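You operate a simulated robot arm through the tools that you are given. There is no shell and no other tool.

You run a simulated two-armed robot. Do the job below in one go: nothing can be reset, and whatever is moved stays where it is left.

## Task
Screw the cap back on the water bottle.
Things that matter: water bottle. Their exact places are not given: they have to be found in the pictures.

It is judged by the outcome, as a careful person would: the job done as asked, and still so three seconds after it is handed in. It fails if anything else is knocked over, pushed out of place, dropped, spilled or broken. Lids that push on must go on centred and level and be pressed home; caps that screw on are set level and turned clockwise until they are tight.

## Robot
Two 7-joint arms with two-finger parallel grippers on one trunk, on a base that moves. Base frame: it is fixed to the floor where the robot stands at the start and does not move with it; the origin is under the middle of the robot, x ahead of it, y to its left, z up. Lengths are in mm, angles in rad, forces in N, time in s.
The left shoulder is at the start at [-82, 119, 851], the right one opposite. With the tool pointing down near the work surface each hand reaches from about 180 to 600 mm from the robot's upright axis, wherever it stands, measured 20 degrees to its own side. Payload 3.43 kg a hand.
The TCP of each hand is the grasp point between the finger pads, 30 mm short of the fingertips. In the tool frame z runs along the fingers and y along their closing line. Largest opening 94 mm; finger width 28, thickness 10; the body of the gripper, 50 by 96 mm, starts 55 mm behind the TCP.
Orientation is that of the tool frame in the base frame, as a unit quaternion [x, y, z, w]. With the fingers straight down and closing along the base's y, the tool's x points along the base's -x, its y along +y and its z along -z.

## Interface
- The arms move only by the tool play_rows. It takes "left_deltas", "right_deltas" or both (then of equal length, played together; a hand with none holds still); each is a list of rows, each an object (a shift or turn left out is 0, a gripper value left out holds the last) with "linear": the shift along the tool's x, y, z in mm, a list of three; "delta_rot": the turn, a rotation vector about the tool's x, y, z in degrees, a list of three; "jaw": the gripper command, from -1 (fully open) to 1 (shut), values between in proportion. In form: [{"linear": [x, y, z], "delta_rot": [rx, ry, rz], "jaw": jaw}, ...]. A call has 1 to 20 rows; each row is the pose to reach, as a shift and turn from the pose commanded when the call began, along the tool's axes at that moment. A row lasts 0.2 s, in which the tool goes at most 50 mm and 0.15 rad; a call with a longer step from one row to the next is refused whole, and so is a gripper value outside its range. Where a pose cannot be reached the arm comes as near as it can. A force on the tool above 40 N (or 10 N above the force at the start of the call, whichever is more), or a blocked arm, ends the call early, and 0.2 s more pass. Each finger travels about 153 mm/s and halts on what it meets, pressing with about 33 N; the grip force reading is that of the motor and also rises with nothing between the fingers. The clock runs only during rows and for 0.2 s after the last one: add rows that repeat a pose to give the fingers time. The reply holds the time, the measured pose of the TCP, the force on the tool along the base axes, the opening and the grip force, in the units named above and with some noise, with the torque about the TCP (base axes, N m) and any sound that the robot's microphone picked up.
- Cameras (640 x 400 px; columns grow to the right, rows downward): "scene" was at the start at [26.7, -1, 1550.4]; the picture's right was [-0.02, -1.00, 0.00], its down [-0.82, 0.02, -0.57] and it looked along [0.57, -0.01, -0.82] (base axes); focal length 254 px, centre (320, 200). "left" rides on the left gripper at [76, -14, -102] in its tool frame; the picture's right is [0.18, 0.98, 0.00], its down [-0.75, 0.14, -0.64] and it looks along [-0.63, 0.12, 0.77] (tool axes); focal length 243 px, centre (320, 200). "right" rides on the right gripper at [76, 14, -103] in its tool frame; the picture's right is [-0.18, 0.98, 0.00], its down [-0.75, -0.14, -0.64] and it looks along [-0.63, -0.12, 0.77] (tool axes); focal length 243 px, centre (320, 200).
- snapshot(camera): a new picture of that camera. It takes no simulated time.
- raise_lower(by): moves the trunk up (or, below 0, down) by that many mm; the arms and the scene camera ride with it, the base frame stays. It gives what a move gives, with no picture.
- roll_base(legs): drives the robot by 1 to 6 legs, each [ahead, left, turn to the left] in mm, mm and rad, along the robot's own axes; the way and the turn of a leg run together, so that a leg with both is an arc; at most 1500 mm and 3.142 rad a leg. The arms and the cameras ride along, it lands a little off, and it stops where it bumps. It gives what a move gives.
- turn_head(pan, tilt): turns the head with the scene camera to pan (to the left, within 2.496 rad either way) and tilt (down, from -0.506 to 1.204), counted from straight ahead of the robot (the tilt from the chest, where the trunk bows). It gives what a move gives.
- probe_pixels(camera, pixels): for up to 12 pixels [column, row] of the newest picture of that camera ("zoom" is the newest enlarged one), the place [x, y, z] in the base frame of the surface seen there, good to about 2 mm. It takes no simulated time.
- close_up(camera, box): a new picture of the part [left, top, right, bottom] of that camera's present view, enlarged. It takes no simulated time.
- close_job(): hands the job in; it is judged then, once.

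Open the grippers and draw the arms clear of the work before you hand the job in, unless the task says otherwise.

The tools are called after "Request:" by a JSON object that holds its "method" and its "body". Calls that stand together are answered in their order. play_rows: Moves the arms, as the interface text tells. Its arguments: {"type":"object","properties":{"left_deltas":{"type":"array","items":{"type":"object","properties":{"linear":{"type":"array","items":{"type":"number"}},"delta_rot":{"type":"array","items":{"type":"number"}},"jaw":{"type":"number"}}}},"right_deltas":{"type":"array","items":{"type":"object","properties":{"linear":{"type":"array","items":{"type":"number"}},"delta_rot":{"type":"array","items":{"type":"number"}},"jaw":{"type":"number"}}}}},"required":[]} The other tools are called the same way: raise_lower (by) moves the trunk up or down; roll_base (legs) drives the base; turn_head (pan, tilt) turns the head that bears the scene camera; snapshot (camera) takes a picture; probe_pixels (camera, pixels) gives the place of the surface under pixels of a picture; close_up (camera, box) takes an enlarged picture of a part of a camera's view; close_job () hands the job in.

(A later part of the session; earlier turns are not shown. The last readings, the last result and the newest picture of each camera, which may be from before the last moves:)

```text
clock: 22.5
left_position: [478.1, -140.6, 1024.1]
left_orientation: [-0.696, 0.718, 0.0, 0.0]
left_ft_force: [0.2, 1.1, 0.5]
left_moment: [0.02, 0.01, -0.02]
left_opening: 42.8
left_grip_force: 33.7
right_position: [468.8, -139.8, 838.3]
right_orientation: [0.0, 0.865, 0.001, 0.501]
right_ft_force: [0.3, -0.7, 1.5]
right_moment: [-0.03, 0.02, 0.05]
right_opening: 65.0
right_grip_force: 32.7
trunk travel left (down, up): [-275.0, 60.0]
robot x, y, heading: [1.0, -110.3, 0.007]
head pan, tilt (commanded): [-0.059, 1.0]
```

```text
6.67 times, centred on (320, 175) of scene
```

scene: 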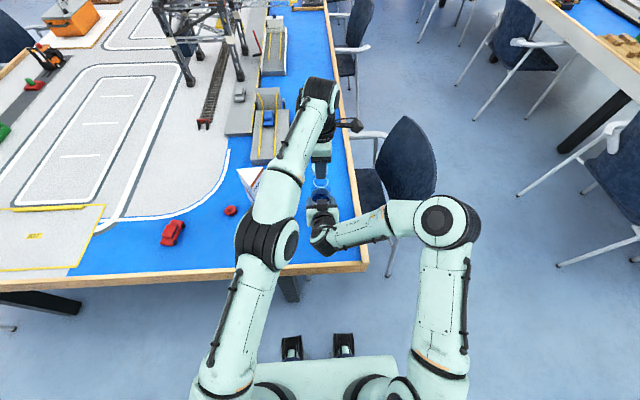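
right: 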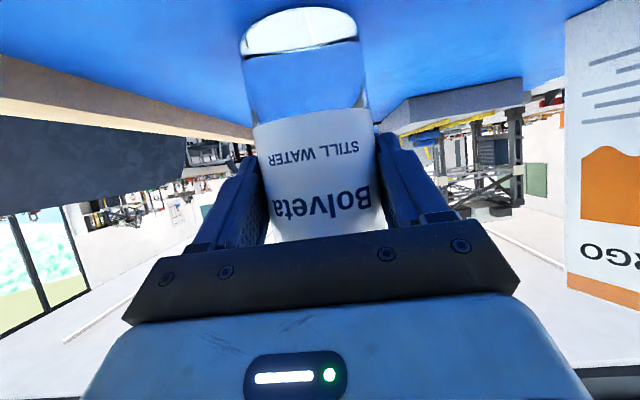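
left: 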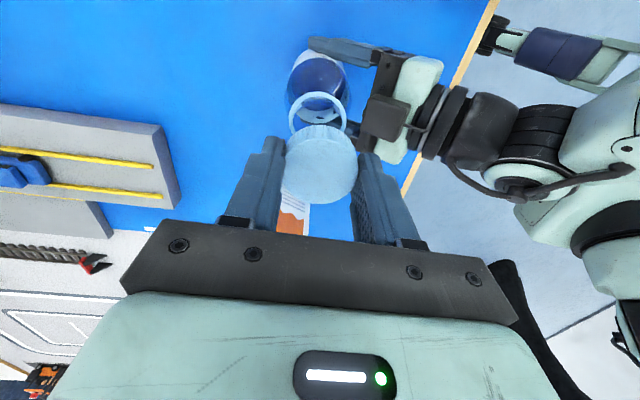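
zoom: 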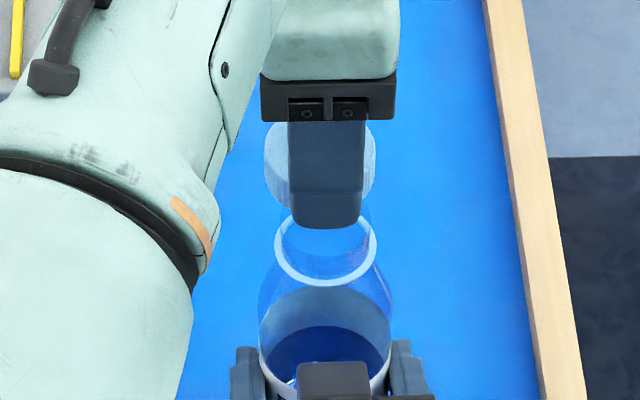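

The ring shows above the cap in the left view. I'll probe the cap's top edge and ring edge points in the left picture.

Request:
{"method": "probe_pixels", "body": {"camera": "left", "pixels": [[286, 168], [356, 169], [319, 141], [322, 201], [295, 150], [345, 150], [298, 191], [346, 191], [291, 116], [317, 94], [344, 112], [303, 99]]}}

```text
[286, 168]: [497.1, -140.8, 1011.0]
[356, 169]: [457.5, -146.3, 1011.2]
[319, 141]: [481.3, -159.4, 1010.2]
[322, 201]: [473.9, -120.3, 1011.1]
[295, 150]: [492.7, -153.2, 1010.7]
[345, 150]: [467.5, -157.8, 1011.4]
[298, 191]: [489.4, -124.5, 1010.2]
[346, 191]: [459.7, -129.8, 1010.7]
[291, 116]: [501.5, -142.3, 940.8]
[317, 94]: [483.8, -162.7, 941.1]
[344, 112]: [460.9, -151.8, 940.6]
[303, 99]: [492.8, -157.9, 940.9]
```

The probes suggest the cap sits near (477,-140) against a ring centre of (479.4,-141.2). I'll enlarge more to measure this offset better.

Request:
{"method": "close_up", "body": {"camera": "left", "box": [280, 85, 362, 210]}}

Request:
{"method": "close_up", "body": {"camera": "scene", "box": [300, 158, 340, 192]}}

```text
3.20 times, centred on (321, 148) of left
```

zoom: 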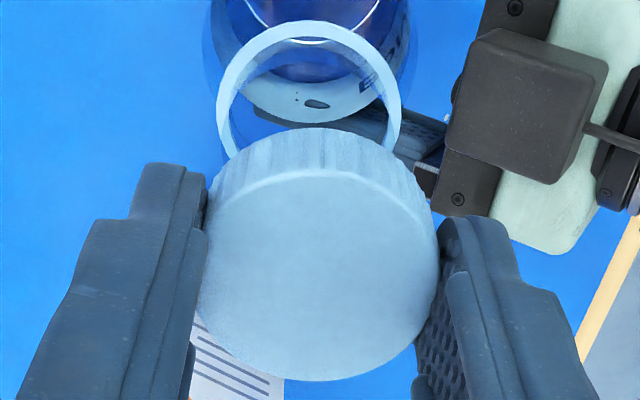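

```text
11.76 times, centred on (320, 175) of scene
```

zoom: 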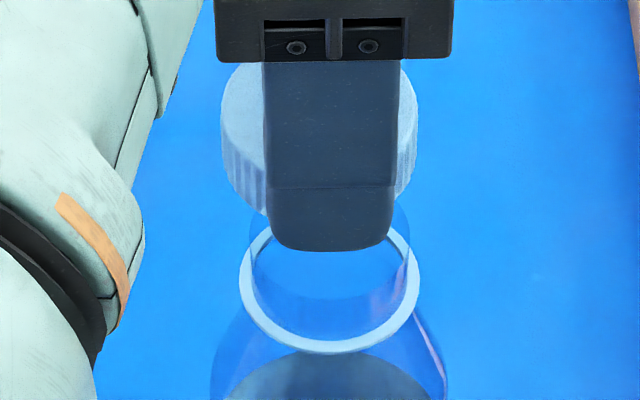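

The scene enlargement shows the cap's centre at column ≈319.5 and the ring's at ≈329.5, so the cap is about 2 mm too far left (+y). I'll probe these edges in it for numbers.

Request:
{"method": "probe_pixels", "body": {"camera": "zoom", "pixels": [[226, 110], [413, 110], [230, 140], [410, 140], [240, 85], [240, 180], [244, 280], [415, 280], [262, 318], [396, 318], [329, 345], [332, 150]]}}

Request:
{"method": "close_up", "body": {"camera": "left", "box": [280, 85, 362, 210]}}

Request:
{"method": "probe_pixels", "body": {"camera": "zoom", "pixels": [[200, 290], [438, 275], [320, 378], [319, 175], [225, 345], [412, 345], [225, 200], [420, 210], [222, 90], [310, 27], [395, 85], [250, 45]]}}

```text
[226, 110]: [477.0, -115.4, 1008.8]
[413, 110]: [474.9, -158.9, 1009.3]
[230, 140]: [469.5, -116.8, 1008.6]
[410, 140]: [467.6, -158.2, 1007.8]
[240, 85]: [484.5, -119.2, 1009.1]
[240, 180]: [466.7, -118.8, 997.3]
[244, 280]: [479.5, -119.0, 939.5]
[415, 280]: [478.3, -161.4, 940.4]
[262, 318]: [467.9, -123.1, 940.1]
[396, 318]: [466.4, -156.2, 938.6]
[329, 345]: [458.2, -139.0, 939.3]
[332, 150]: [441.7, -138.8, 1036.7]
```

```text
3.20 times, centred on (321, 148) of left
```

zoom: 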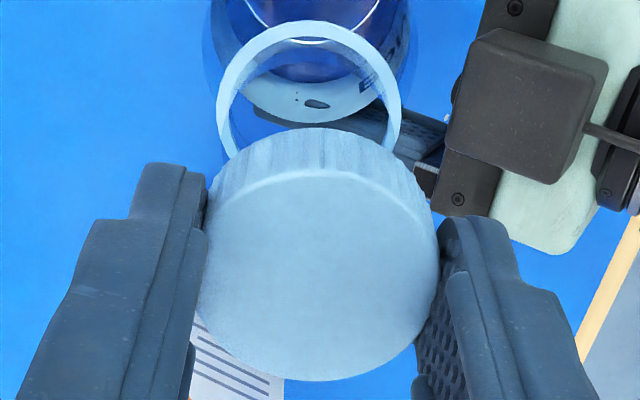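

```text
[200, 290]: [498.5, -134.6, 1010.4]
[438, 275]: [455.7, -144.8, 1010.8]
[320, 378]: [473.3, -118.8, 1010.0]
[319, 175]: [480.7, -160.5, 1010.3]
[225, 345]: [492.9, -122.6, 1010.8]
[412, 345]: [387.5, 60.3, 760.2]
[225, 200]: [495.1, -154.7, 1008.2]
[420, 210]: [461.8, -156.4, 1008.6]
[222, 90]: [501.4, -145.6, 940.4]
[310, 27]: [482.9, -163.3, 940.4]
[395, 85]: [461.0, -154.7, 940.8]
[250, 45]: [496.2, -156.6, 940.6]
```

Both cameras agree: the cap is about 2.2 mm short in x and 2.2 mm too far in +y compared with the ring. I correct that and lower 22 mm, leaving about 10 mm above the neck, then re-measure.

Request:
{"method": "play_rows", "body": {"left_deltas": [{"linear": [2.1, -2.3, 8]}, {"linear": [2.1, -2.3, 16]}, {"linear": [2.1, -2.3, 22]}, {"linear": [2.1, -2.3, 22]}]}}

Request:
{"method": "close_up", "body": {"camera": "scene", "box": [300, 158, 340, 192]}}

Request:
{"method": "probe_pixels", "body": {"camera": "zoom", "pixels": [[232, 130], [420, 130], [235, 150], [415, 150], [244, 280], [415, 280], [262, 318], [396, 318]]}}

Request:
{"method": "close_up", "body": {"camera": "left", "box": [280, 85, 362, 210]}}

```text
clock: 23.5
left_position: [481.7, -143.7, 1004.0]
left_orientation: [-0.696, 0.718, -0.001, -0.001]
left_ft_force: [-1.1, 0.8, -0.8]
left_moment: [-0.01, 0.01, 0.01]
left_opening: 42.7
left_grip_force: 33.2
right_position: [468.9, -142.5, 837.8]
right_orientation: [0.0, 0.866, 0.001, 0.5]
right_ft_force: [-0.4, -0.7, -0.4]
right_moment: [0.03, 0.0, -0.05]
right_opening: 64.8
right_grip_force: 33.3
trunk travel left (down, up): [-275.0, 60.0]
robot x, y, heading: [2.1, -108.9, 0.009]
head pan, tilt (commanded): [-0.059, 1.0]
```

```text
11.76 times, centred on (320, 175) of scene
```

zoom: 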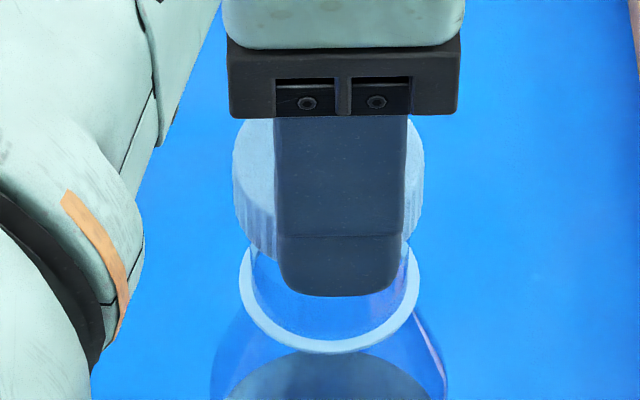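

```text
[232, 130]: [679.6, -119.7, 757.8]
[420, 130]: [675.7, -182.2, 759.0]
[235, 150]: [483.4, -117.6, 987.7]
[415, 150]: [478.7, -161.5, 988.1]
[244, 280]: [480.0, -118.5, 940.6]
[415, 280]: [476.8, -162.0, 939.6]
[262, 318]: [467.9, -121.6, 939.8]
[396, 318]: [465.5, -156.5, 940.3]
```

```text
3.20 times, centred on (321, 148) of left
```

zoom: 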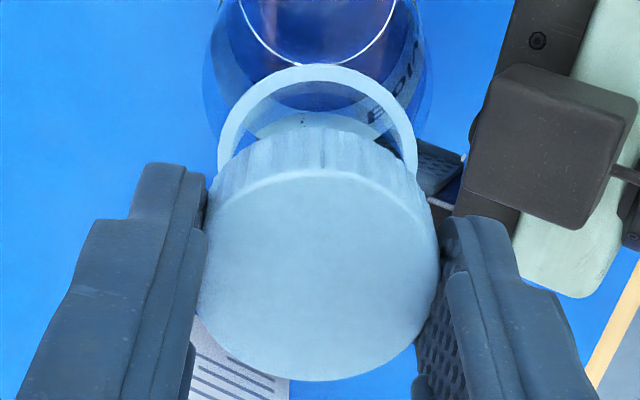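

Laterally the cap (column centre ≈328.5) now lines up with the ring (≈329.5). I'll probe the cap and ring in the enlarged left picture for the other direction.

Request:
{"method": "probe_pixels", "body": {"camera": "zoom", "pixels": [[200, 290], [438, 275], [320, 376], [319, 177], [225, 340], [225, 205], [415, 208], [224, 140], [305, 71], [408, 135], [245, 95], [380, 92]]}}

```text
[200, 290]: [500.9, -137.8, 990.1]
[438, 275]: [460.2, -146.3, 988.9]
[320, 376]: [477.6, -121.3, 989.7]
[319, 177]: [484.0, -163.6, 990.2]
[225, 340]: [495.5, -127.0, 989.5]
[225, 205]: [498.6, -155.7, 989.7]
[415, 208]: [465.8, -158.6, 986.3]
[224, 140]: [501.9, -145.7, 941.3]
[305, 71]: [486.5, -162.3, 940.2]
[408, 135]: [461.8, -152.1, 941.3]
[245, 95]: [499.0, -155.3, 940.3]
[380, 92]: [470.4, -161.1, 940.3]
```

Cap and ring now agree within about 0.5 mm in both directions. I lower 9 mm in small steps and watch the force.

Request:
{"method": "play_rows", "body": {"left_deltas": [{"linear": [0, 0, 4]}, {"linear": [0, 0, 7]}, {"linear": [0, 0, 9]}, {"linear": [0, 0, 9]}]}}

Request:
{"method": "close_up", "body": {"camera": "scene", "box": [300, 158, 340, 192]}}

```text
clock: 24.5
left_position: [480.8, -141.8, 993.9]
left_orientation: [-0.696, 0.718, 0.001, -0.001]
left_ft_force: [-0.2, 0.8, 0.3]
left_moment: [0.0, -0.02, 0.02]
left_opening: 42.9
left_grip_force: 33.0
right_position: [470.4, -141.4, 839.4]
right_orientation: [-0.001, 0.866, 0.002, 0.5]
right_ft_force: [-1.3, 0.1, -0.2]
right_moment: [0.02, 0.02, 0.0]
right_opening: 64.7
right_grip_force: 32.6
trunk travel left (down, up): [-275.0, 60.0]
robot x, y, heading: [0.1, -109.5, 0.008]
head pan, tilt (commanded): [-0.059, 1.0]
```

```text
11.76 times, centred on (320, 175) of scene
```

zoom: 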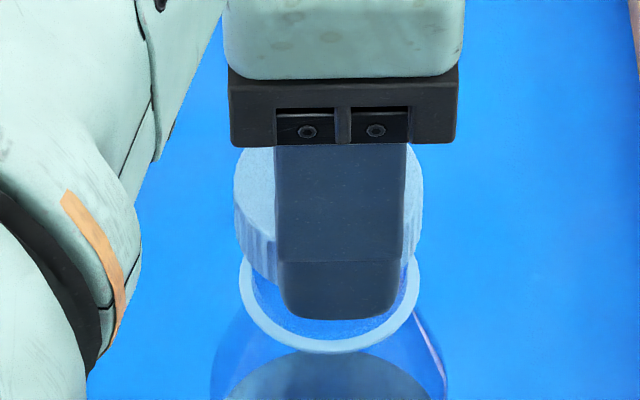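

No contact yet at z≈994 and the cap stays centred over the ring. I lower 3 mm more, 1 mm per row.

Request:
{"method": "play_rows", "body": {"left_deltas": [{"linear": [0, 0, 1]}, {"linear": [0, 0, 2]}, {"linear": [0, 0, 3]}, {"linear": [0, 0, 3]}]}}

```text
clock: 25.5
left_position: [481.2, -142.8, 990.7]
left_orientation: [-0.696, 0.718, 0.0, 0.0]
left_ft_force: [-0.5, -0.3, -0.4]
left_moment: [-0.02, 0.02, 0.01]
left_opening: 43.0
left_grip_force: 33.1
right_position: [468.3, -141.2, 839.2]
right_orientation: [0.0, 0.865, 0.001, 0.501]
right_ft_force: [-0.7, -0.5, 0.1]
right_moment: [0.01, 0.03, 0.02]
right_opening: 64.9
right_grip_force: 34.0
trunk travel left (down, up): [-275.0, 60.0]
robot x, y, heading: [0.5, -108.8, 0.0]
head pan, tilt (commanded): [-0.059, 1.0]
```

Still no contact force at z≈990.7. I go down another 3 mm the same way.

Request:
{"method": "play_rows", "body": {"left_deltas": [{"linear": [0, 0, 1]}, {"linear": [0, 0, 2]}, {"linear": [0, 0, 3]}, {"linear": [0, 0, 3]}]}}

Request:
{"method": "close_up", "body": {"camera": "scene", "box": [300, 158, 340, 192]}}

Request:
{"method": "close_up", "body": {"camera": "left", "box": [280, 85, 362, 210]}}

```text
clock: 26.5
left_position: [481.1, -143.0, 987.8]
left_orientation: [-0.696, 0.718, -0.001, 0.0]
left_ft_force: [0.3, 0.5, 0.1]
left_moment: [0.01, 0.0, 0.02]
left_opening: 42.7
left_grip_force: 32.7
right_position: [468.4, -140.9, 840.3]
right_orientation: [0.001, 0.866, 0.0, 0.5]
right_ft_force: [-1.0, 0.0, -0.3]
right_moment: [-0.02, 0.02, 0.01]
right_opening: 65.1
right_grip_force: 33.0
trunk travel left (down, up): [-275.0, 60.0]
robot x, y, heading: [3.5, -107.8, 0.003]
head pan, tilt (commanded): [-0.059, 1.0]
```

```text
11.76 times, centred on (320, 175) of scene
```

zoom: 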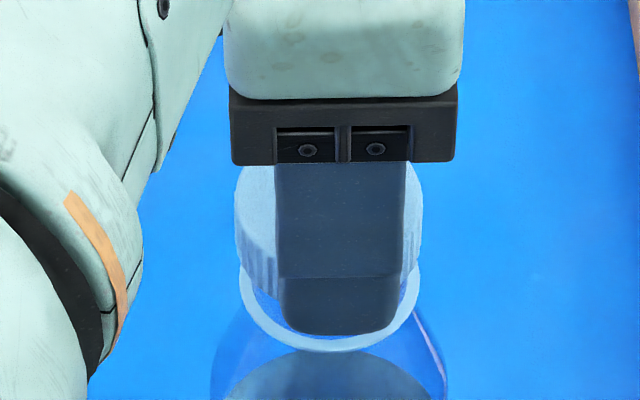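

```text
3.20 times, centred on (321, 148) of left
```

zoom: 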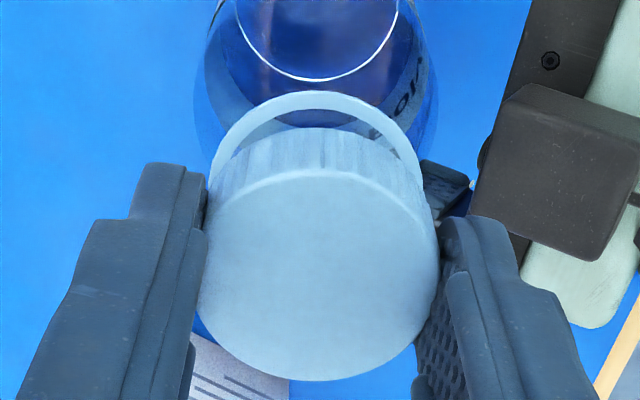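

Still free at z≈987.8 (cap bottom ≈955), and the view shows the cap still centred. I go down 3 mm further in 1 mm steps.

Request:
{"method": "play_rows", "body": {"left_deltas": [{"linear": [0, 0, 1]}, {"linear": [0, 0, 2]}, {"linear": [0, 0, 3]}, {"linear": [0, 0, 3]}]}}

```text
clock: 27.5
left_position: [481.9, -142.9, 984.9]
left_orientation: [-0.696, 0.718, 0.0, 0.0]
left_ft_force: [-0.4, -0.2, -1.0]
left_moment: [0.03, 0.02, -0.02]
left_opening: 42.7
left_grip_force: 32.4
right_position: [467.7, -140.6, 838.6]
right_orientation: [-0.001, 0.866, 0.001, 0.501]
right_ft_force: [-0.6, 0.5, 0.3]
right_moment: [0.03, -0.02, -0.01]
right_opening: 64.8
right_grip_force: 33.2
trunk travel left (down, up): [-275.0, 60.0]
robot x, y, heading: [-4.5, -109.8, 0.003]
head pan, tilt (commanded): [-0.059, 1.0]
```

No contact at z≈984.9 either. I continue 2 mm in 0.5 mm steps.

Request:
{"method": "play_rows", "body": {"left_deltas": [{"linear": [0, 0, 0.5]}, {"linear": [0, 0, 1]}, {"linear": [0, 0, 1.5]}, {"linear": [0, 0, 2]}, {"linear": [0, 0, 2]}]}}

Request:
{"method": "close_up", "body": {"camera": "scene", "box": [300, 158, 340, 192]}}

```text
clock: 28.7
left_position: [480.5, -143.6, 983.9]
left_orientation: [-0.696, 0.718, 0.0, -0.001]
left_ft_force: [-0.4, -0.9, -1.3]
left_moment: [-0.01, 0.02, 0.01]
left_opening: 42.9
left_grip_force: 32.9
right_position: [468.5, -141.9, 839.3]
right_orientation: [0.0, 0.865, 0.001, 0.501]
right_ft_force: [-1.3, -0.8, -0.5]
right_moment: [-0.01, -0.01, -0.05]
right_opening: 64.4
right_grip_force: 33.5
trunk travel left (down, up): [-275.0, 60.0]
robot x, y, heading: [1.1, -111.7, 0.0]
head pan, tilt (commanded): [-0.059, 1.0]
```

```text
11.76 times, centred on (320, 175) of scene
```

zoom: 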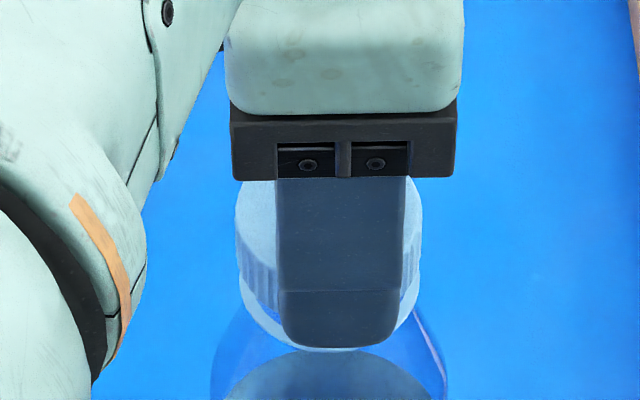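

Fingers are at z≈983.9 with hardly any force. I continue 2 mm down in 0.5 mm steps.

Request:
{"method": "play_rows", "body": {"left_deltas": [{"linear": [0, 0, 0.5]}, {"linear": [0, 0, 1]}, {"linear": [0, 0, 1.5]}, {"linear": [0, 0, 2]}, {"linear": [0, 0, 2]}]}}

```text
clock: 29.9
left_position: [481.3, -141.6, 981.5]
left_orientation: [-0.696, 0.718, 0.0, 0.0]
left_ft_force: [-0.6, 0.0, -0.1]
left_moment: [-0.02, -0.01, -0.01]
left_opening: 43.0
left_grip_force: 32.9
right_position: [468.9, -140.8, 838.0]
right_orientation: [-0.001, 0.865, 0.002, 0.501]
right_ft_force: [-0.8, 0.4, 0.8]
right_moment: [-0.01, 0.0, -0.05]
right_opening: 64.6
right_grip_force: 33.0
trunk travel left (down, up): [-275.0, 60.0]
robot x, y, heading: [0.5, -108.1, -0.0]
head pan, tilt (commanded): [-0.059, 1.0]
```

Still free at z≈981.3 (cap bottom ≈948). I go another 2 mm with 0.5 mm steps.

Request:
{"method": "play_rows", "body": {"left_deltas": [{"linear": [0, 0, 0.5]}, {"linear": [0, 0, 1]}, {"linear": [0, 0, 1.5]}, {"linear": [0, 0, 2]}, {"linear": [0, 0, 2]}]}}

Request:
{"method": "close_up", "body": {"camera": "left", "box": [280, 85, 362, 210]}}

Request:
{"method": "close_up", "body": {"camera": "scene", "box": [300, 158, 340, 192]}}

```text
clock: 31.1
left_position: [482.9, -142.1, 978.8]
left_orientation: [-0.696, 0.718, 0.0, 0.0]
left_ft_force: [1.2, 0.3, 0.4]
left_moment: [0.01, -0.02, -0.01]
left_opening: 42.8
left_grip_force: 32.9
right_position: [468.0, -141.5, 838.8]
right_orientation: [0.0, 0.866, 0.001, 0.5]
right_ft_force: [-1.5, 1.1, 0.1]
right_moment: [0.04, -0.12, 0.08]
right_opening: 64.3
right_grip_force: 32.9
trunk travel left (down, up): [-275.0, 60.0]
robot x, y, heading: [-1.3, -108.1, 0.002]
head pan, tilt (commanded): [-0.059, 1.0]
```

```text
3.20 times, centred on (321, 148) of left
```

zoom: 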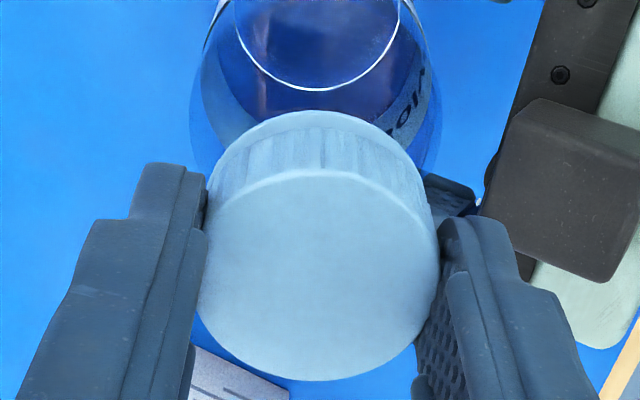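

```text
11.76 times, centred on (320, 175) of scene
```

zoom: 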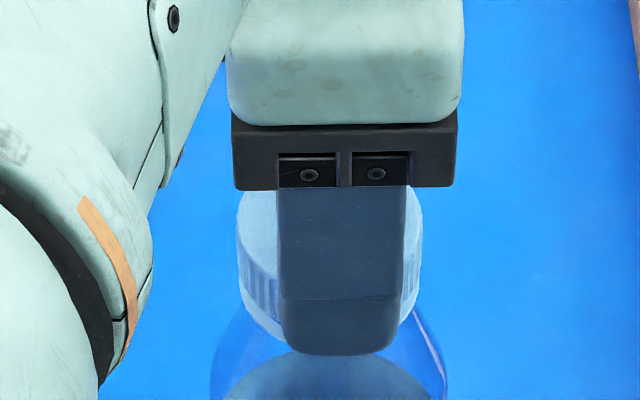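

The cap now covers nearly the whole neck, cap bottom ≈946, and the right hand shows a first hint of load. I lower 1.5 mm more in 0.5 mm steps.

Request:
{"method": "play_rows", "body": {"left_deltas": [{"linear": [0, 0, 0.5]}, {"linear": [0, 0, 1]}, {"linear": [0, 0, 1.5]}, {"linear": [0, 0, 1.5]}]}}

```text
clock: 32.1
left_position: [481.3, -142.7, 979.3]
left_orientation: [-0.696, 0.718, -0.002, 0.001]
left_ft_force: [1.0, 0.5, 5.1]
left_moment: [0.04, 0.01, 0.01]
left_opening: 43.2
left_grip_force: 33.2
right_position: [469.1, -141.1, 839.3]
right_orientation: [0.0, 0.866, 0.001, 0.5]
right_ft_force: [-0.4, 0.9, -0.4]
right_moment: [0.11, -0.09, -0.01]
right_opening: 64.4
right_grip_force: 33.1
trunk travel left (down, up): [-275.0, 60.0]
robot x, y, heading: [0.6, -107.7, 0.003]
head pan, tilt (commanded): [-0.059, 1.0]
```

Contact: Fz = +5 N at z≈979, so the cap rests on the thread start. I now turn clockwise (tool z positive) 150° while easing down about 1.5 mm to follow the thread.

Request:
{"method": "play_rows", "body": {"left_deltas": [{"linear": [0, 0, 0.1], "delta_rot": [0, 0, 8]}, {"linear": [0, 0, 0.2], "delta_rot": [0, 0, 16]}, {"linear": [0, 0, 0.3], "delta_rot": [0, 0, 24]}, {"linear": [0, 0, 0.4], "delta_rot": [0, 0, 32]}, {"linear": [0, 0, 0.5], "delta_rot": [0, 0, 40]}, {"linear": [0, 0, 0.6], "delta_rot": [0, 0, 48]}, {"linear": [0, 0, 0.7], "delta_rot": [0, 0, 56]}, {"linear": [0, 0, 0.8], "delta_rot": [0, 0, 64]}, {"linear": [0, 0, 0.8], "delta_rot": [0, 0, 64]}]}}

```text
clock: 34.1
left_position: [480.2, -142.5, 976.4]
left_orientation: [-0.209, 0.978, -0.001, 0.0]
left_ft_force: [-6.7, -0.9, 15.0]
left_moment: [-0.03, 0.31, -0.02]
left_opening: 42.7
left_grip_force: 33.5
right_position: [468.0, -141.3, 838.0]
right_orientation: [-0.001, 0.866, 0.001, 0.501]
right_ft_force: [9.2, 3.0, -4.6]
right_moment: [-0.01, 0.44, 0.09]
right_opening: 64.4
right_grip_force: 33.2
trunk travel left (down, up): [-275.0, 60.0]
robot x, y, heading: [-2.5, -110.3, 0.006]
head pan, tilt (commanded): [-0.059, 1.0]
```

The cap turned and dropped to z≈976.4, but there's a sideways force of -6.7 N in x, meaning the hand is a bit too far ahead. I shift it 1.2 mm back along x without turning and read the forces.

Request:
{"method": "play_rows", "body": {"left_deltas": [{"linear": [0.55, 0.25, 0]}, {"linear": [1.1, 0.5, 0]}, {"linear": [1.1, 0.5, 0]}]}}

Request:
{"method": "close_up", "body": {"camera": "left", "box": [260, 85, 382, 210]}}

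Request:
{"method": "close_up", "body": {"camera": "scene", "box": [300, 158, 340, 192]}}

```text
clock: 34.9
left_position: [479.3, -141.4, 976.7]
left_orientation: [-0.21, 0.978, -0.001, 0.002]
left_ft_force: [5.9, -1.4, 10.7]
left_moment: [-0.09, -0.3, 0.02]
left_opening: 42.9
left_grip_force: 33.3
right_position: [468.9, -141.4, 838.7]
right_orientation: [0.0, 0.866, 0.001, 0.5]
right_ft_force: [-3.3, -0.2, 0.7]
right_moment: [-0.27, -0.82, -0.04]
right_opening: 64.1
right_grip_force: 33.1
trunk travel left (down, up): [-275.0, 60.0]
robot x, y, heading: [1.8, -107.3, 0.001]
head pan, tilt (commanded): [-0.059, 1.0]
```

```text
3.20 times, centred on (321, 148) of left
```

zoom: 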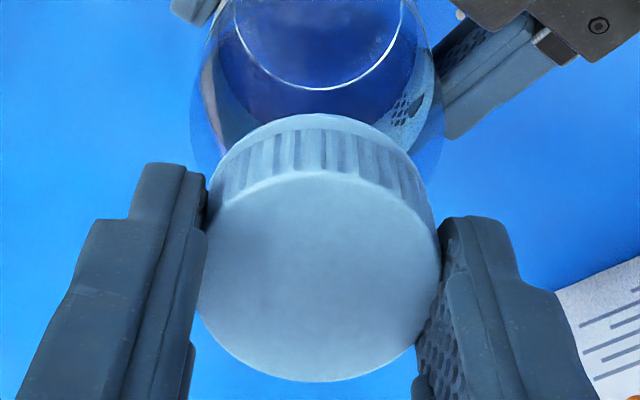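

```text
11.76 times, centred on (320, 175) of scene
```

zoom: 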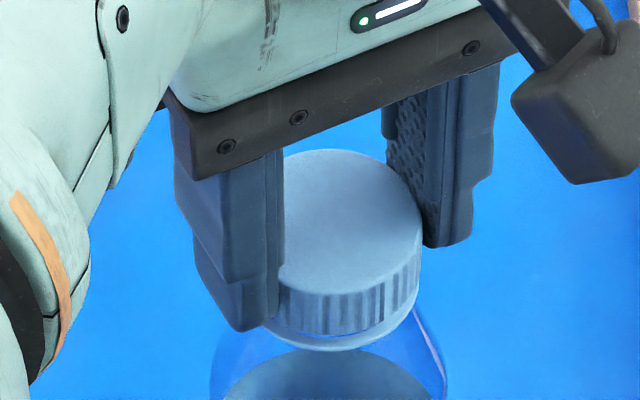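

The sideways force flipped to +5.9 N, so the neutral point is half way; the cap looks level just above the ring. I shift 0.55 mm forward again and turn another 64° clockwise.

Request:
{"method": "play_rows", "body": {"left_deltas": [{"linear": [-0.5, -0.2, 0], "delta_rot": [0, 0, 0]}, {"linear": [-0.5, -0.2, 0.1], "delta_rot": [0, 0, 8]}, {"linear": [-0.5, -0.2, 0.2], "delta_rot": [0, 0, 16]}, {"linear": [-0.5, -0.2, 0.3], "delta_rot": [0, 0, 24]}, {"linear": [-0.5, -0.2, 0.4], "delta_rot": [0, 0, 32]}, {"linear": [-0.5, -0.2, 0.5], "delta_rot": [0, 0, 40]}, {"linear": [-0.5, -0.2, 0.6], "delta_rot": [0, 0, 48]}, {"linear": [-0.5, -0.2, 0.7], "delta_rot": [0, 0, 56]}, {"linear": [-0.5, -0.2, 0.8], "delta_rot": [0, 0, 64]}, {"linear": [-0.5, -0.2, 0.8], "delta_rot": [0, 0, 64]}]}}

Request:
{"method": "close_up", "body": {"camera": "scene", "box": [300, 158, 340, 192]}}

```text
clock: 37.1
left_position: [479.5, -141.6, 975.2]
left_orientation: [0.341, 0.94, 0.001, 0.001]
left_ft_force: [5.0, 10.7, 10.4]
left_moment: [0.35, -0.16, 0.02]
left_opening: 43.0
left_grip_force: 32.5
right_position: [468.4, -140.8, 838.6]
right_orientation: [0.0, 0.866, 0.0, 0.5]
right_ft_force: [-8.9, -8.7, -0.2]
right_moment: [0.88, -0.36, -0.17]
right_opening: 64.4
right_grip_force: 33.5
trunk travel left (down, up): [-275.0, 60.0]
robot x, y, heading: [-1.5, -110.2, 0.009]
head pan, tilt (commanded): [-0.059, 1.0]
```

```text
11.76 times, centred on (320, 175) of scene
```

zoom: 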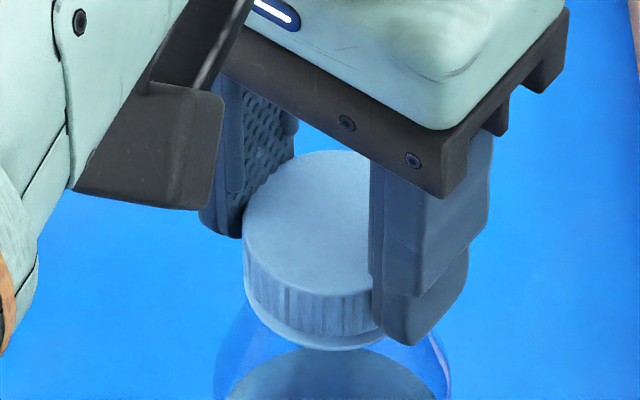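

Turned 128° in all, z≈975.2, still no twisting resistance, and a sideways load of (5, 10.7) N from the cap sitting slightly off in the grip. I relieve it by (0.5,1.0) mm and turn 64° more.

Request:
{"method": "play_rows", "body": {"left_deltas": [{"linear": [0.26, 1.1, 0], "delta_rot": [0, 0, 0]}, {"linear": [0.26, 1.1, 0.1], "delta_rot": [0, 0, 8]}, {"linear": [0.26, 1.1, 0.2], "delta_rot": [0, 0, 16]}, {"linear": [0.26, 1.1, 0.3], "delta_rot": [0, 0, 24]}, {"linear": [0.26, 1.1, 0.4], "delta_rot": [0, 0, 32]}, {"linear": [0.26, 1.1, 0.5], "delta_rot": [0, 0, 40]}, {"linear": [0.26, 1.1, 0.6], "delta_rot": [0, 0, 48]}, {"linear": [0.26, 1.1, 0.7], "delta_rot": [0, 0, 56]}, {"linear": [0.26, 1.1, 0.8], "delta_rot": [0, 0, 64]}, {"linear": [0.26, 1.1, 0.8], "delta_rot": [0, 0, 64]}]}}

Request:
{"method": "close_up", "body": {"camera": "scene", "box": [300, 158, 340, 192]}}

```text
clock: 39.3
left_position: [480.9, -140.6, 975.0]
left_orientation: [0.787, 0.617, 0.0, 0.0]
left_ft_force: [10.8, 9.1, 3.3]
left_moment: [0.33, -0.42, -0.01]
left_opening: 42.6
left_grip_force: 32.9
right_position: [468.1, -142.7, 838.6]
right_orientation: [0.0, 0.866, 0.001, 0.501]
right_ft_force: [-14.1, -11.4, 3.7]
right_moment: [0.65, -0.77, -0.19]
right_opening: 63.9
right_grip_force: 32.5
trunk travel left (down, up): [-275.0, 60.0]
robot x, y, heading: [1.6, -110.7, 0.003]
head pan, tilt (commanded): [-0.059, 1.0]
```

```text
11.76 times, centred on (320, 175) of scene
```

zoom: 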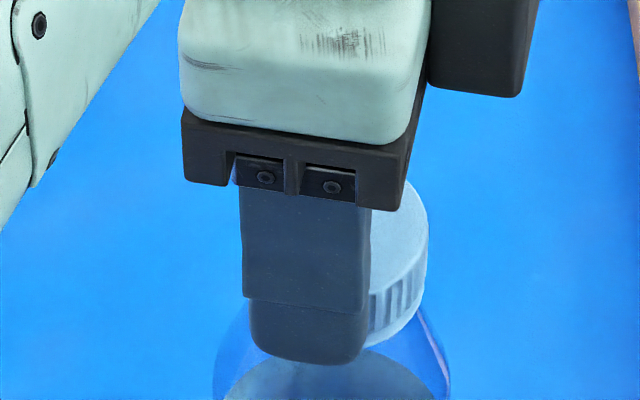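

Turned 192° in all; the downward load fell to 3 N so the thread is drawing the cap down. I relieve the sideways load (about 1 mm in x and y) and turn 40° more, watching the torque.

Request:
{"method": "play_rows", "body": {"left_deltas": [{"linear": [0.6, 0.4, 0], "delta_rot": [0, 0, 0]}, {"linear": [1.1, 0.75, 0.1], "delta_rot": [0, 0, 8]}, {"linear": [1.1, 0.75, 0.2], "delta_rot": [0, 0, 16]}, {"linear": [1.1, 0.75, 0.3], "delta_rot": [0, 0, 24]}, {"linear": [1.1, 0.75, 0.4], "delta_rot": [0, 0, 32]}, {"linear": [1.1, 0.75, 0.5], "delta_rot": [0, 0, 40]}, {"linear": [1.1, 0.75, 0.5], "delta_rot": [0, 0, 40]}]}}

```text
clock: 40.9
left_position: [482.1, -140.9, 974.6]
left_orientation: [0.951, 0.309, 0.0, 0.002]
left_ft_force: [7.1, 1.0, 9.1]
left_moment: [0.02, -0.17, 0.0]
left_opening: 43.0
left_grip_force: 33.1
right_position: [467.9, -140.4, 839.7]
right_orientation: [-0.001, 0.866, 0.001, 0.5]
right_ft_force: [-6.1, -3.5, 0.7]
right_moment: [-0.3, -0.61, 0.02]
right_opening: 64.0
right_grip_force: 32.8
trunk travel left (down, up): [-275.0, 60.0]
robot x, y, heading: [-1.5, -113.6, 0.007]
head pan, tilt (commanded): [-0.059, 1.0]
```

No twisting resistance yet after 232° and z≈974.6. I relieve the remaining x load and turn another 40°, checking whether the wrist still allows it.

Request:
{"method": "play_rows", "body": {"left_deltas": [{"linear": [0.5, 0.3, 0.1], "delta_rot": [0, 0, 8]}, {"linear": [0.5, 0.3, 0.2], "delta_rot": [0, 0, 16]}, {"linear": [0.5, 0.3, 0.3], "delta_rot": [0, 0, 24]}, {"linear": [0.5, 0.3, 0.4], "delta_rot": [0, 0, 32]}, {"linear": [0.5, 0.3, 0.5], "delta_rot": [0, 0, 40]}, {"linear": [0.5, 0.3, 0.5], "delta_rot": [0, 0, 40]}]}}

Request:
{"method": "close_up", "body": {"camera": "scene", "box": [300, 158, 340, 192]}}

Request:
{"method": "snapshot", "body": {"camera": "scene"}}

```text
clock: 42.3
left_position: [482.5, -139.9, 973.8]
left_orientation: [0.999, -0.035, 0.001, 0.0]
left_ft_force: [2.0, -4.3, 11.2]
left_moment: [-0.33, 0.05, 0.42]
left_opening: 43.0
left_grip_force: 32.6
right_position: [466.8, -140.4, 839.0]
right_orientation: [-0.001, 0.866, 0.003, 0.5]
right_ft_force: [-3.3, 6.1, 0.1]
right_moment: [-0.23, -0.08, -0.37]
right_opening: 63.9
right_grip_force: 33.2
trunk travel left (down, up): [-275.0, 60.0]
robot x, y, heading: [0.2, -112.0, 0.003]
head pan, tilt (commanded): [-0.059, 1.0]
```

```text
11.76 times, centred on (320, 175) of scene
```

zoom: 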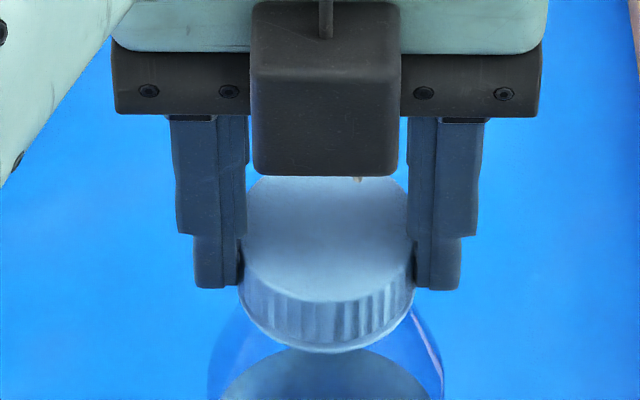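

```text
taken
```

scene: 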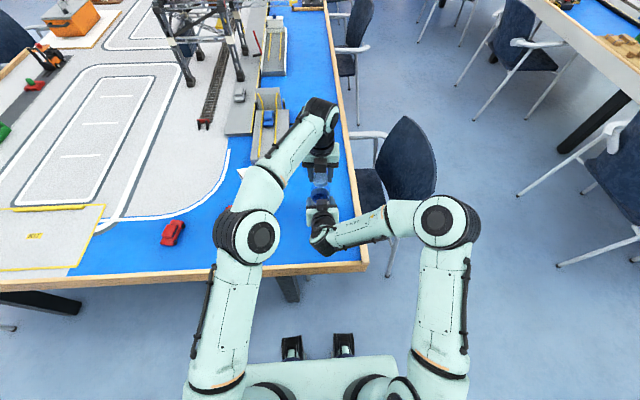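

Now a twisting resistance of 0.42 N·m has appeared (right hand -0.37), and the ring is fully covered: the cap is getting tight. I turn another 16° gently to see it firm up.

Request:
{"method": "play_rows", "body": {"left_deltas": [{"linear": [0, 0, 0.1], "delta_rot": [0, 0, 4]}, {"linear": [0, 0, 0.1], "delta_rot": [0, 0, 8]}, {"linear": [0, 0, 0.1], "delta_rot": [0, 0, 12]}, {"linear": [0, 0, 0.1], "delta_rot": [0, 0, 16]}, {"linear": [0, 0, 0.1], "delta_rot": [0, 0, 16]}]}}

Request:
{"method": "close_up", "body": {"camera": "scene", "box": [300, 158, 340, 192]}}

```text
clock: 43.5
left_position: [482.6, -139.9, 973.4]
left_orientation: [0.985, -0.173, 0.0, 0.0]
left_ft_force: [4.1, -4.7, 1.4]
left_moment: [-0.1, -0.13, 0.8]
left_opening: 43.0
left_grip_force: 33.3
right_position: [468.4, -139.9, 838.7]
right_orientation: [0.0, 0.866, 0.001, 0.5]
right_ft_force: [-5.1, 5.0, 4.0]
right_moment: [-0.54, 0.03, -0.67]
right_opening: 63.4
right_grip_force: 33.0
trunk travel left (down, up): [-275.0, 60.0]
robot x, y, heading: [2.9, -111.2, 0.008]
head pan, tilt (commanded): [-0.059, 1.0]
```

```text
11.76 times, centred on (320, 175) of scene
```

zoom: 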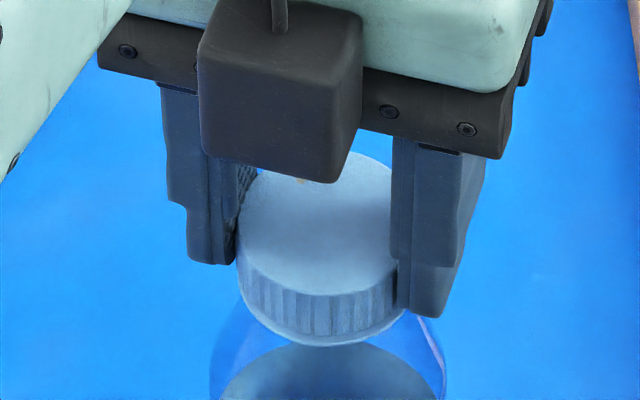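

The torque rose to 0.8 N·m. I turn a further 16° to see whether it plateaus, meaning fully tight.

Request:
{"method": "play_rows", "body": {"left_deltas": [{"linear": [0, 0, 0.1], "delta_rot": [0, 0, 4]}, {"linear": [0, 0, 0.1], "delta_rot": [0, 0, 8]}, {"linear": [0, 0, 0.1], "delta_rot": [0, 0, 12]}, {"linear": [0, 0, 0.1], "delta_rot": [0, 0, 16]}, {"linear": [0, 0, 0.1], "delta_rot": [0, 0, 16]}]}}

Request:
{"method": "close_up", "body": {"camera": "scene", "box": [300, 158, 340, 192]}}

Request:
{"method": "snapshot", "body": {"camera": "right"}}

```text
clock: 44.7
left_position: [478.6, -137.3, 974.4]
left_orientation: [0.951, -0.31, 0.0, 0.0]
left_ft_force: [3.4, -15.7, 25.5]
left_moment: [-0.55, -0.16, 0.45]
left_opening: 43.6
left_grip_force: 32.9
left hand out of reach, approached as far as the arm can: row 4, 5
right_position: [467.5, -140.7, 838.4]
right_orientation: [-0.002, 0.866, 0.001, 0.501]
right_ft_force: [-1.5, 8.6, 0.1]
right_moment: [-1.81, -0.13, -0.33]
right_opening: 63.5
right_grip_force: 33.0
trunk travel left (down, up): [-275.0, 60.0]
robot x, y, heading: [-2.7, -109.1, -0.001]
head pan, tilt (commanded): [-0.059, 1.0]
```

```text
11.76 times, centred on (320, 175) of scene
```

zoom: 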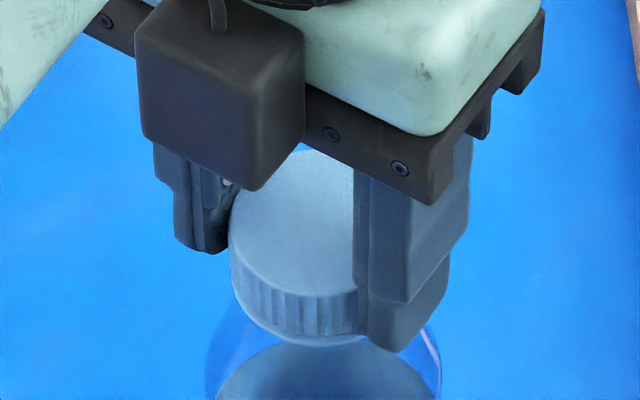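

```text
taken
```

right: 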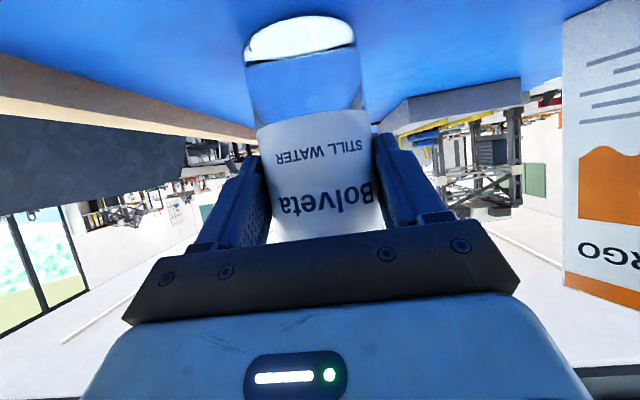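

The wrist hit its limit and a side load built up (Fy -15.7), so I stop here and open the left jaws to release the cap.

Request:
{"method": "play_rows", "body": {"left_deltas": [{"jaw": 0.0}, {"jaw": -0.2}, {"jaw": -0.4}, {"jaw": -0.4}]}}

Request:
{"method": "close_up", "body": {"camera": "scene", "box": [300, 158, 340, 192]}}

Request:
{"method": "snapshot", "body": {"camera": "left"}}

```text
clock: 45.7
left_position: [480.7, -133.3, 970.6]
left_orientation: [0.952, -0.307, -0.002, -0.002]
left_ft_force: [-0.3, 0.2, -0.6]
left_moment: [-0.02, -0.01, 0.04]
left_opening: 66.0
left_grip_force: 0.1
right_position: [467.7, -142.8, 838.1]
right_orientation: [0.0, 0.866, 0.001, 0.501]
right_ft_force: [1.6, 0.3, 2.7]
right_moment: [0.09, -0.09, -0.01]
right_opening: 63.1
right_grip_force: 32.6
trunk travel left (down, up): [-275.0, 60.0]
robot x, y, heading: [-0.3, -109.1, -0.0]
head pan, tilt (commanded): [-0.059, 1.0]
```

```text
11.76 times, centred on (320, 175) of scene
```

zoom: 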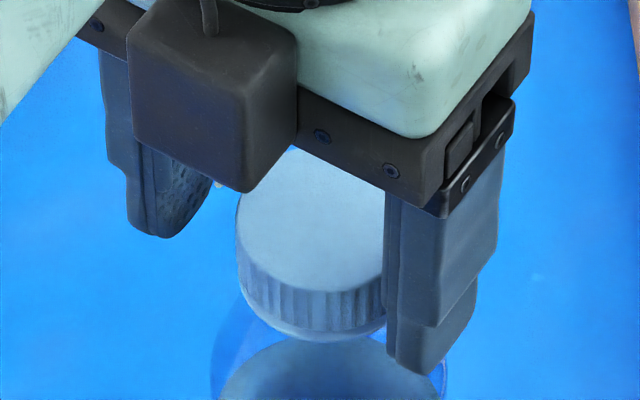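

```text
taken
```

left: 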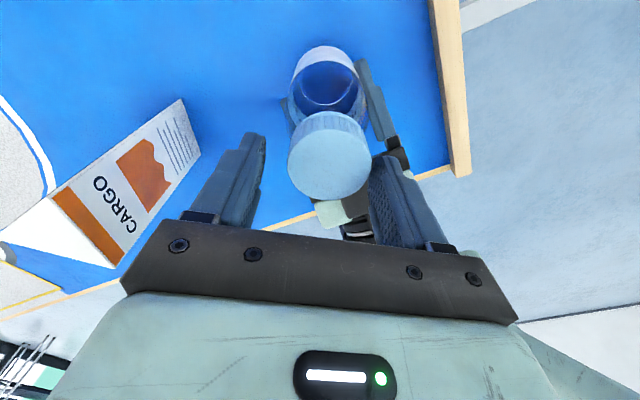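

The jaws opened and the cap stays on level. I'll open wider and lift the hand 40 mm clear, then look at the seated cap.

Request:
{"method": "play_rows", "body": {"left_deltas": [{"jaw": -0.7}, {"jaw": -1}, {"linear": [0, 0, -10]}, {"linear": [0, 0, -25]}, {"linear": [0, 0, -40]}, {"linear": [0, 0, -40]}]}}

Request:
{"method": "close_up", "body": {"camera": "scene", "box": [300, 158, 340, 192]}}

Request:
{"method": "close_up", "body": {"camera": "left", "box": [260, 40, 400, 220]}}

```text
clock: 47.1
left_position: [467.7, -122.9, 1018.2]
left_orientation: [0.952, -0.307, 0.001, 0.0]
left_ft_force: [-0.4, -0.3, -0.3]
left_moment: [-0.01, 0.03, -0.01]
left_opening: 94.0
left_grip_force: 0.1
left hand out of reach, approached as far as the arm can: row 3, 4, 5, 6
right_position: [469.2, -140.7, 838.9]
right_orientation: [-0.001, 0.865, 0.001, 0.501]
right_ft_force: [-2.0, -3.2, 6.8]
right_moment: [-0.15, 0.21, 0.02]
right_opening: 63.2
right_grip_force: 33.1
trunk travel left (down, up): [-275.0, 60.0]
robot x, y, heading: [0.2, -107.2, 0.002]
head pan, tilt (commanded): [-0.059, 1.0]
```

```text
11.76 times, centred on (320, 175) of scene
```

zoom: 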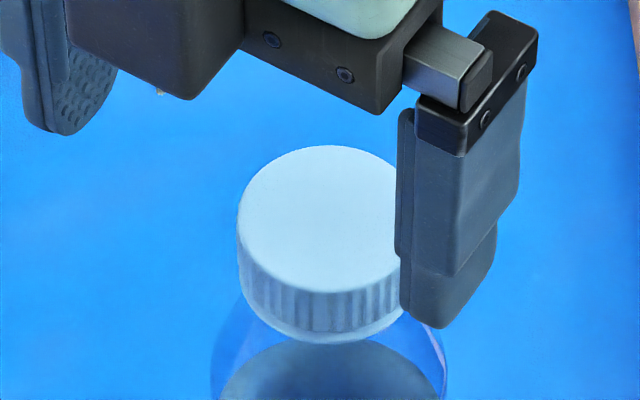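

```text
2.22 times, centred on (330, 130) of left
```

zoom: 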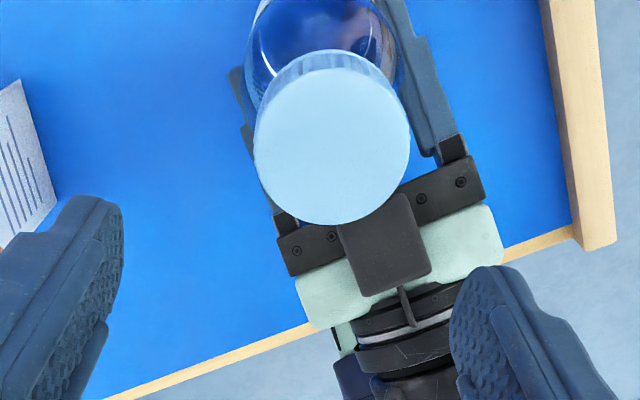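

The left hand is clear of the cap and the cap sits level on the bottle. I'll probe the cap's top for its centre and level.

Request:
{"method": "probe_pixels", "body": {"camera": "zoom", "pixels": [[332, 140], [260, 150], [405, 135], [328, 73], [337, 218], [280, 95], [385, 90], [280, 200], [390, 190]]}}

Request:
{"method": "snapshot", "body": {"camera": "scene"}}

Request:
{"method": "snapshot", "body": {"camera": "right"}}

```text
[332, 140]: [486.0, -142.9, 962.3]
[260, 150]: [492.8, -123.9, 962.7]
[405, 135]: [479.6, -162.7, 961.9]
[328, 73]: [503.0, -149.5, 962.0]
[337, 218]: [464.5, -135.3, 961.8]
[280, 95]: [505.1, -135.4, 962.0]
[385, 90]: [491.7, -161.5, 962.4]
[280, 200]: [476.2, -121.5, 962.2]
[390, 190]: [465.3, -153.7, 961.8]
```

```text
taken
```

scene: 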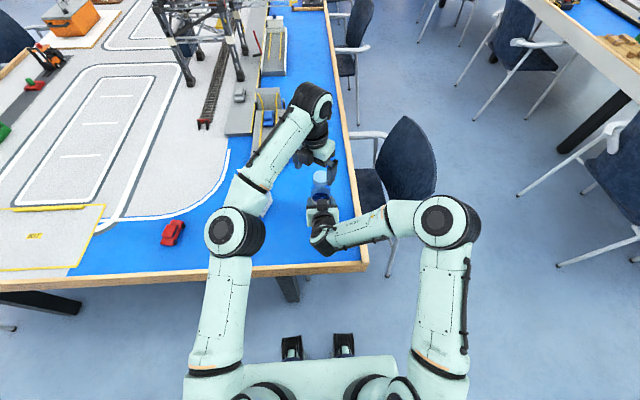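

```text
taken
```

right: 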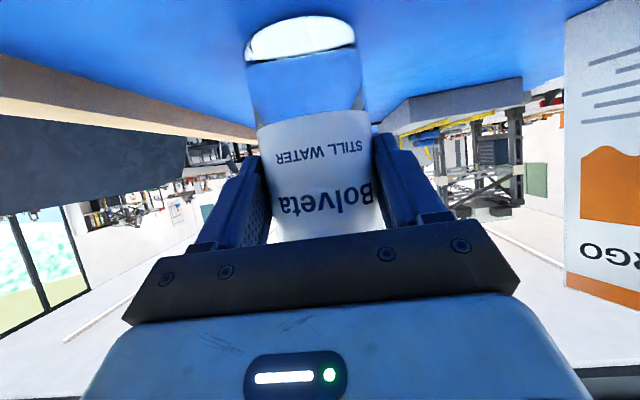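

The cap's top is level at z≈962 all round. I'll double-check the cap and bottle position with the scene camera.

Request:
{"method": "close_up", "body": {"camera": "scene", "box": [300, 162, 340, 196]}}

Request:
{"method": "probe_pixels", "body": {"camera": "zoom", "pixels": [[240, 180], [395, 160], [320, 102], [320, 240], [260, 130], [260, 225], [380, 130], [300, 270], [350, 272], [300, 285], [340, 290], [320, 297]]}}

```text
11.76 times, centred on (320, 179) of scene
```

zoom: 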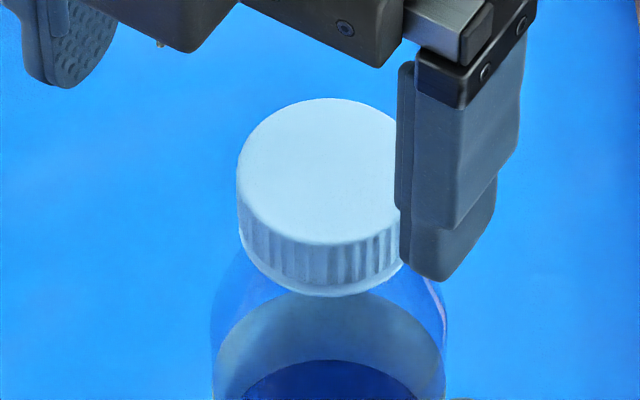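

```text
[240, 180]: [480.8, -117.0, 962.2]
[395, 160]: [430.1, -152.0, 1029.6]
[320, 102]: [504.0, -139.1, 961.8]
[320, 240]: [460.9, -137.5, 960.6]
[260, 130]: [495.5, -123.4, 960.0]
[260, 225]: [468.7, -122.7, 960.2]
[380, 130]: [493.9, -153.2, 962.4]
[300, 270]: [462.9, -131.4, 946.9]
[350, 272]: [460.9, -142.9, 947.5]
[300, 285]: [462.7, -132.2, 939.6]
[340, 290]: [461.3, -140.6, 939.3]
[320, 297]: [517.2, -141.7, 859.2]
```

The bottle and cap have shifted about 3 mm ahead in the grip, still level, with the cap right against the ring. To confirm tightness I'll unwind the left wrist in the air and regrip; first half of the unwinding now.

Request:
{"method": "play_rows", "body": {"left_deltas": [{"delta_rot": [0, 0, -8]}, {"delta_rot": [0, 0, -16]}, {"delta_rot": [0, 0, -24]}, {"delta_rot": [0, 0, -32]}, {"delta_rot": [0, 0, -40]}, {"delta_rot": [0, 0, -48]}, {"delta_rot": [0, 0, -56]}, {"delta_rot": [0, 0, -64]}, {"delta_rot": [0, 0, -72]}, {"delta_rot": [0, 0, -80]}, {"delta_rot": [0, 0, -88]}, {"delta_rot": [0, 0, -96]}, {"delta_rot": [0, 0, -104]}, {"delta_rot": [0, 0, -112]}, {"delta_rot": [0, 0, -120]}, {"delta_rot": [0, 0, -128]}, {"delta_rot": [0, 0, -136]}, {"delta_rot": [0, 0, -144]}, {"delta_rot": [0, 0, -152]}, {"delta_rot": [0, 0, -152]}]}}

Request:
{"method": "snapshot", "body": {"camera": "left"}}

```text
clock: 51.3
left_position: [468.4, -122.4, 1017.1]
left_orientation: [0.528, 0.849, 0.0, -0.001]
left_ft_force: [-0.2, -0.7, 0.1]
left_moment: [0.02, 0.01, -0.04]
left_opening: 94.1
left_grip_force: 0.2
right_position: [468.9, -140.3, 839.5]
right_orientation: [0.0, 0.865, 0.001, 0.501]
right_ft_force: [-0.6, -0.4, 2.2]
right_moment: [-0.06, 0.12, 0.02]
right_opening: 62.8
right_grip_force: 32.6
trunk travel left (down, up): [-275.0, 60.0]
robot x, y, heading: [-2.4, -108.0, 0.005]
head pan, tilt (commanded): [-0.059, 1.0]
```

```text
taken
```

left: 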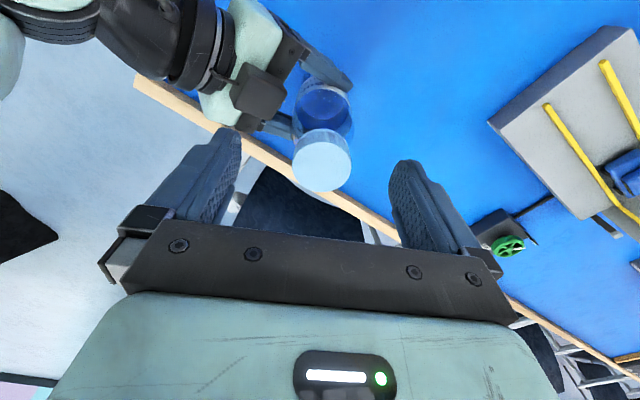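

The wrist unwound to yaw ≈64°. I unwind 72° more and re-centre the hand over the cap at about (482,-141).

Request:
{"method": "play_rows", "body": {"left_deltas": [{"delta_rot": [0, 0, -8], "linear": [-2.5, 0.5, 0]}, {"delta_rot": [0, 0, -16], "linear": [-5, 1, 0]}, {"delta_rot": [0, 0, -24], "linear": [-7.5, 1.5, 0]}, {"delta_rot": [0, 0, -32], "linear": [-10, 2, 0]}, {"delta_rot": [0, 0, -40], "linear": [-12.5, 2.5, 0]}, {"delta_rot": [0, 0, -48], "linear": [-15, 3, 0]}, {"delta_rot": [0, 0, -56], "linear": [-17.5, 3.5, 0]}, {"delta_rot": [0, 0, -64], "linear": [-20, 4, 0]}, {"delta_rot": [0, 0, -72], "linear": [-22.8, 4.4, 0]}, {"delta_rot": [0, 0, -72], "linear": [-22.8, 4.4, 0]}]}}

Request:
{"method": "snapshot", "body": {"camera": "left"}}

Request:
{"method": "close_up", "body": {"camera": "scene", "box": [300, 162, 340, 196]}}

```text
clock: 53.5
left_position: [482.5, -141.1, 1019.3]
left_orientation: [-0.072, 0.997, 0.0, 0.0]
left_ft_force: [-0.4, 0.5, -0.4]
left_moment: [-0.03, 0.02, -0.02]
left_opening: 94.0
left_grip_force: 0.0
right_position: [469.2, -140.2, 839.3]
right_orientation: [-0.001, 0.866, 0.002, 0.501]
right_ft_force: [-0.1, -0.8, 0.4]
right_moment: [-0.01, 0.07, 0.01]
right_opening: 62.8
right_grip_force: 32.8
trunk travel left (down, up): [-275.0, 60.0]
robot x, y, heading: [0.6, -107.2, 0.003]
head pan, tilt (commanded): [-0.059, 1.0]
```

```text
taken
```

left: 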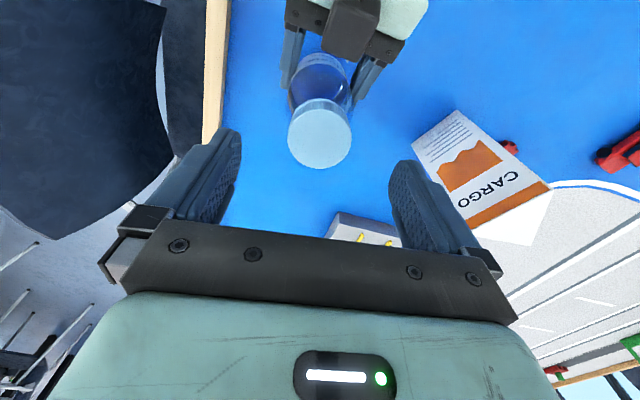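

```text
11.76 times, centred on (320, 179) of scene
```

zoom: 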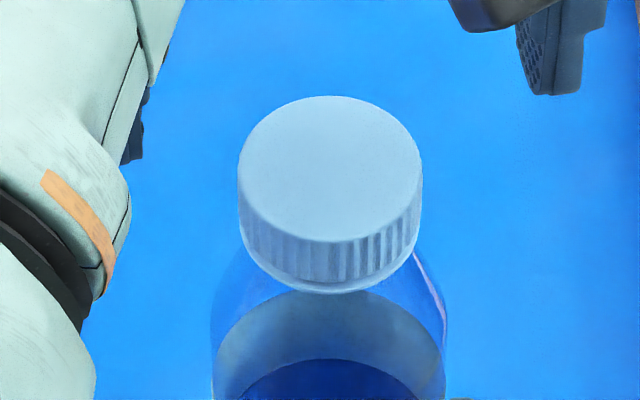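

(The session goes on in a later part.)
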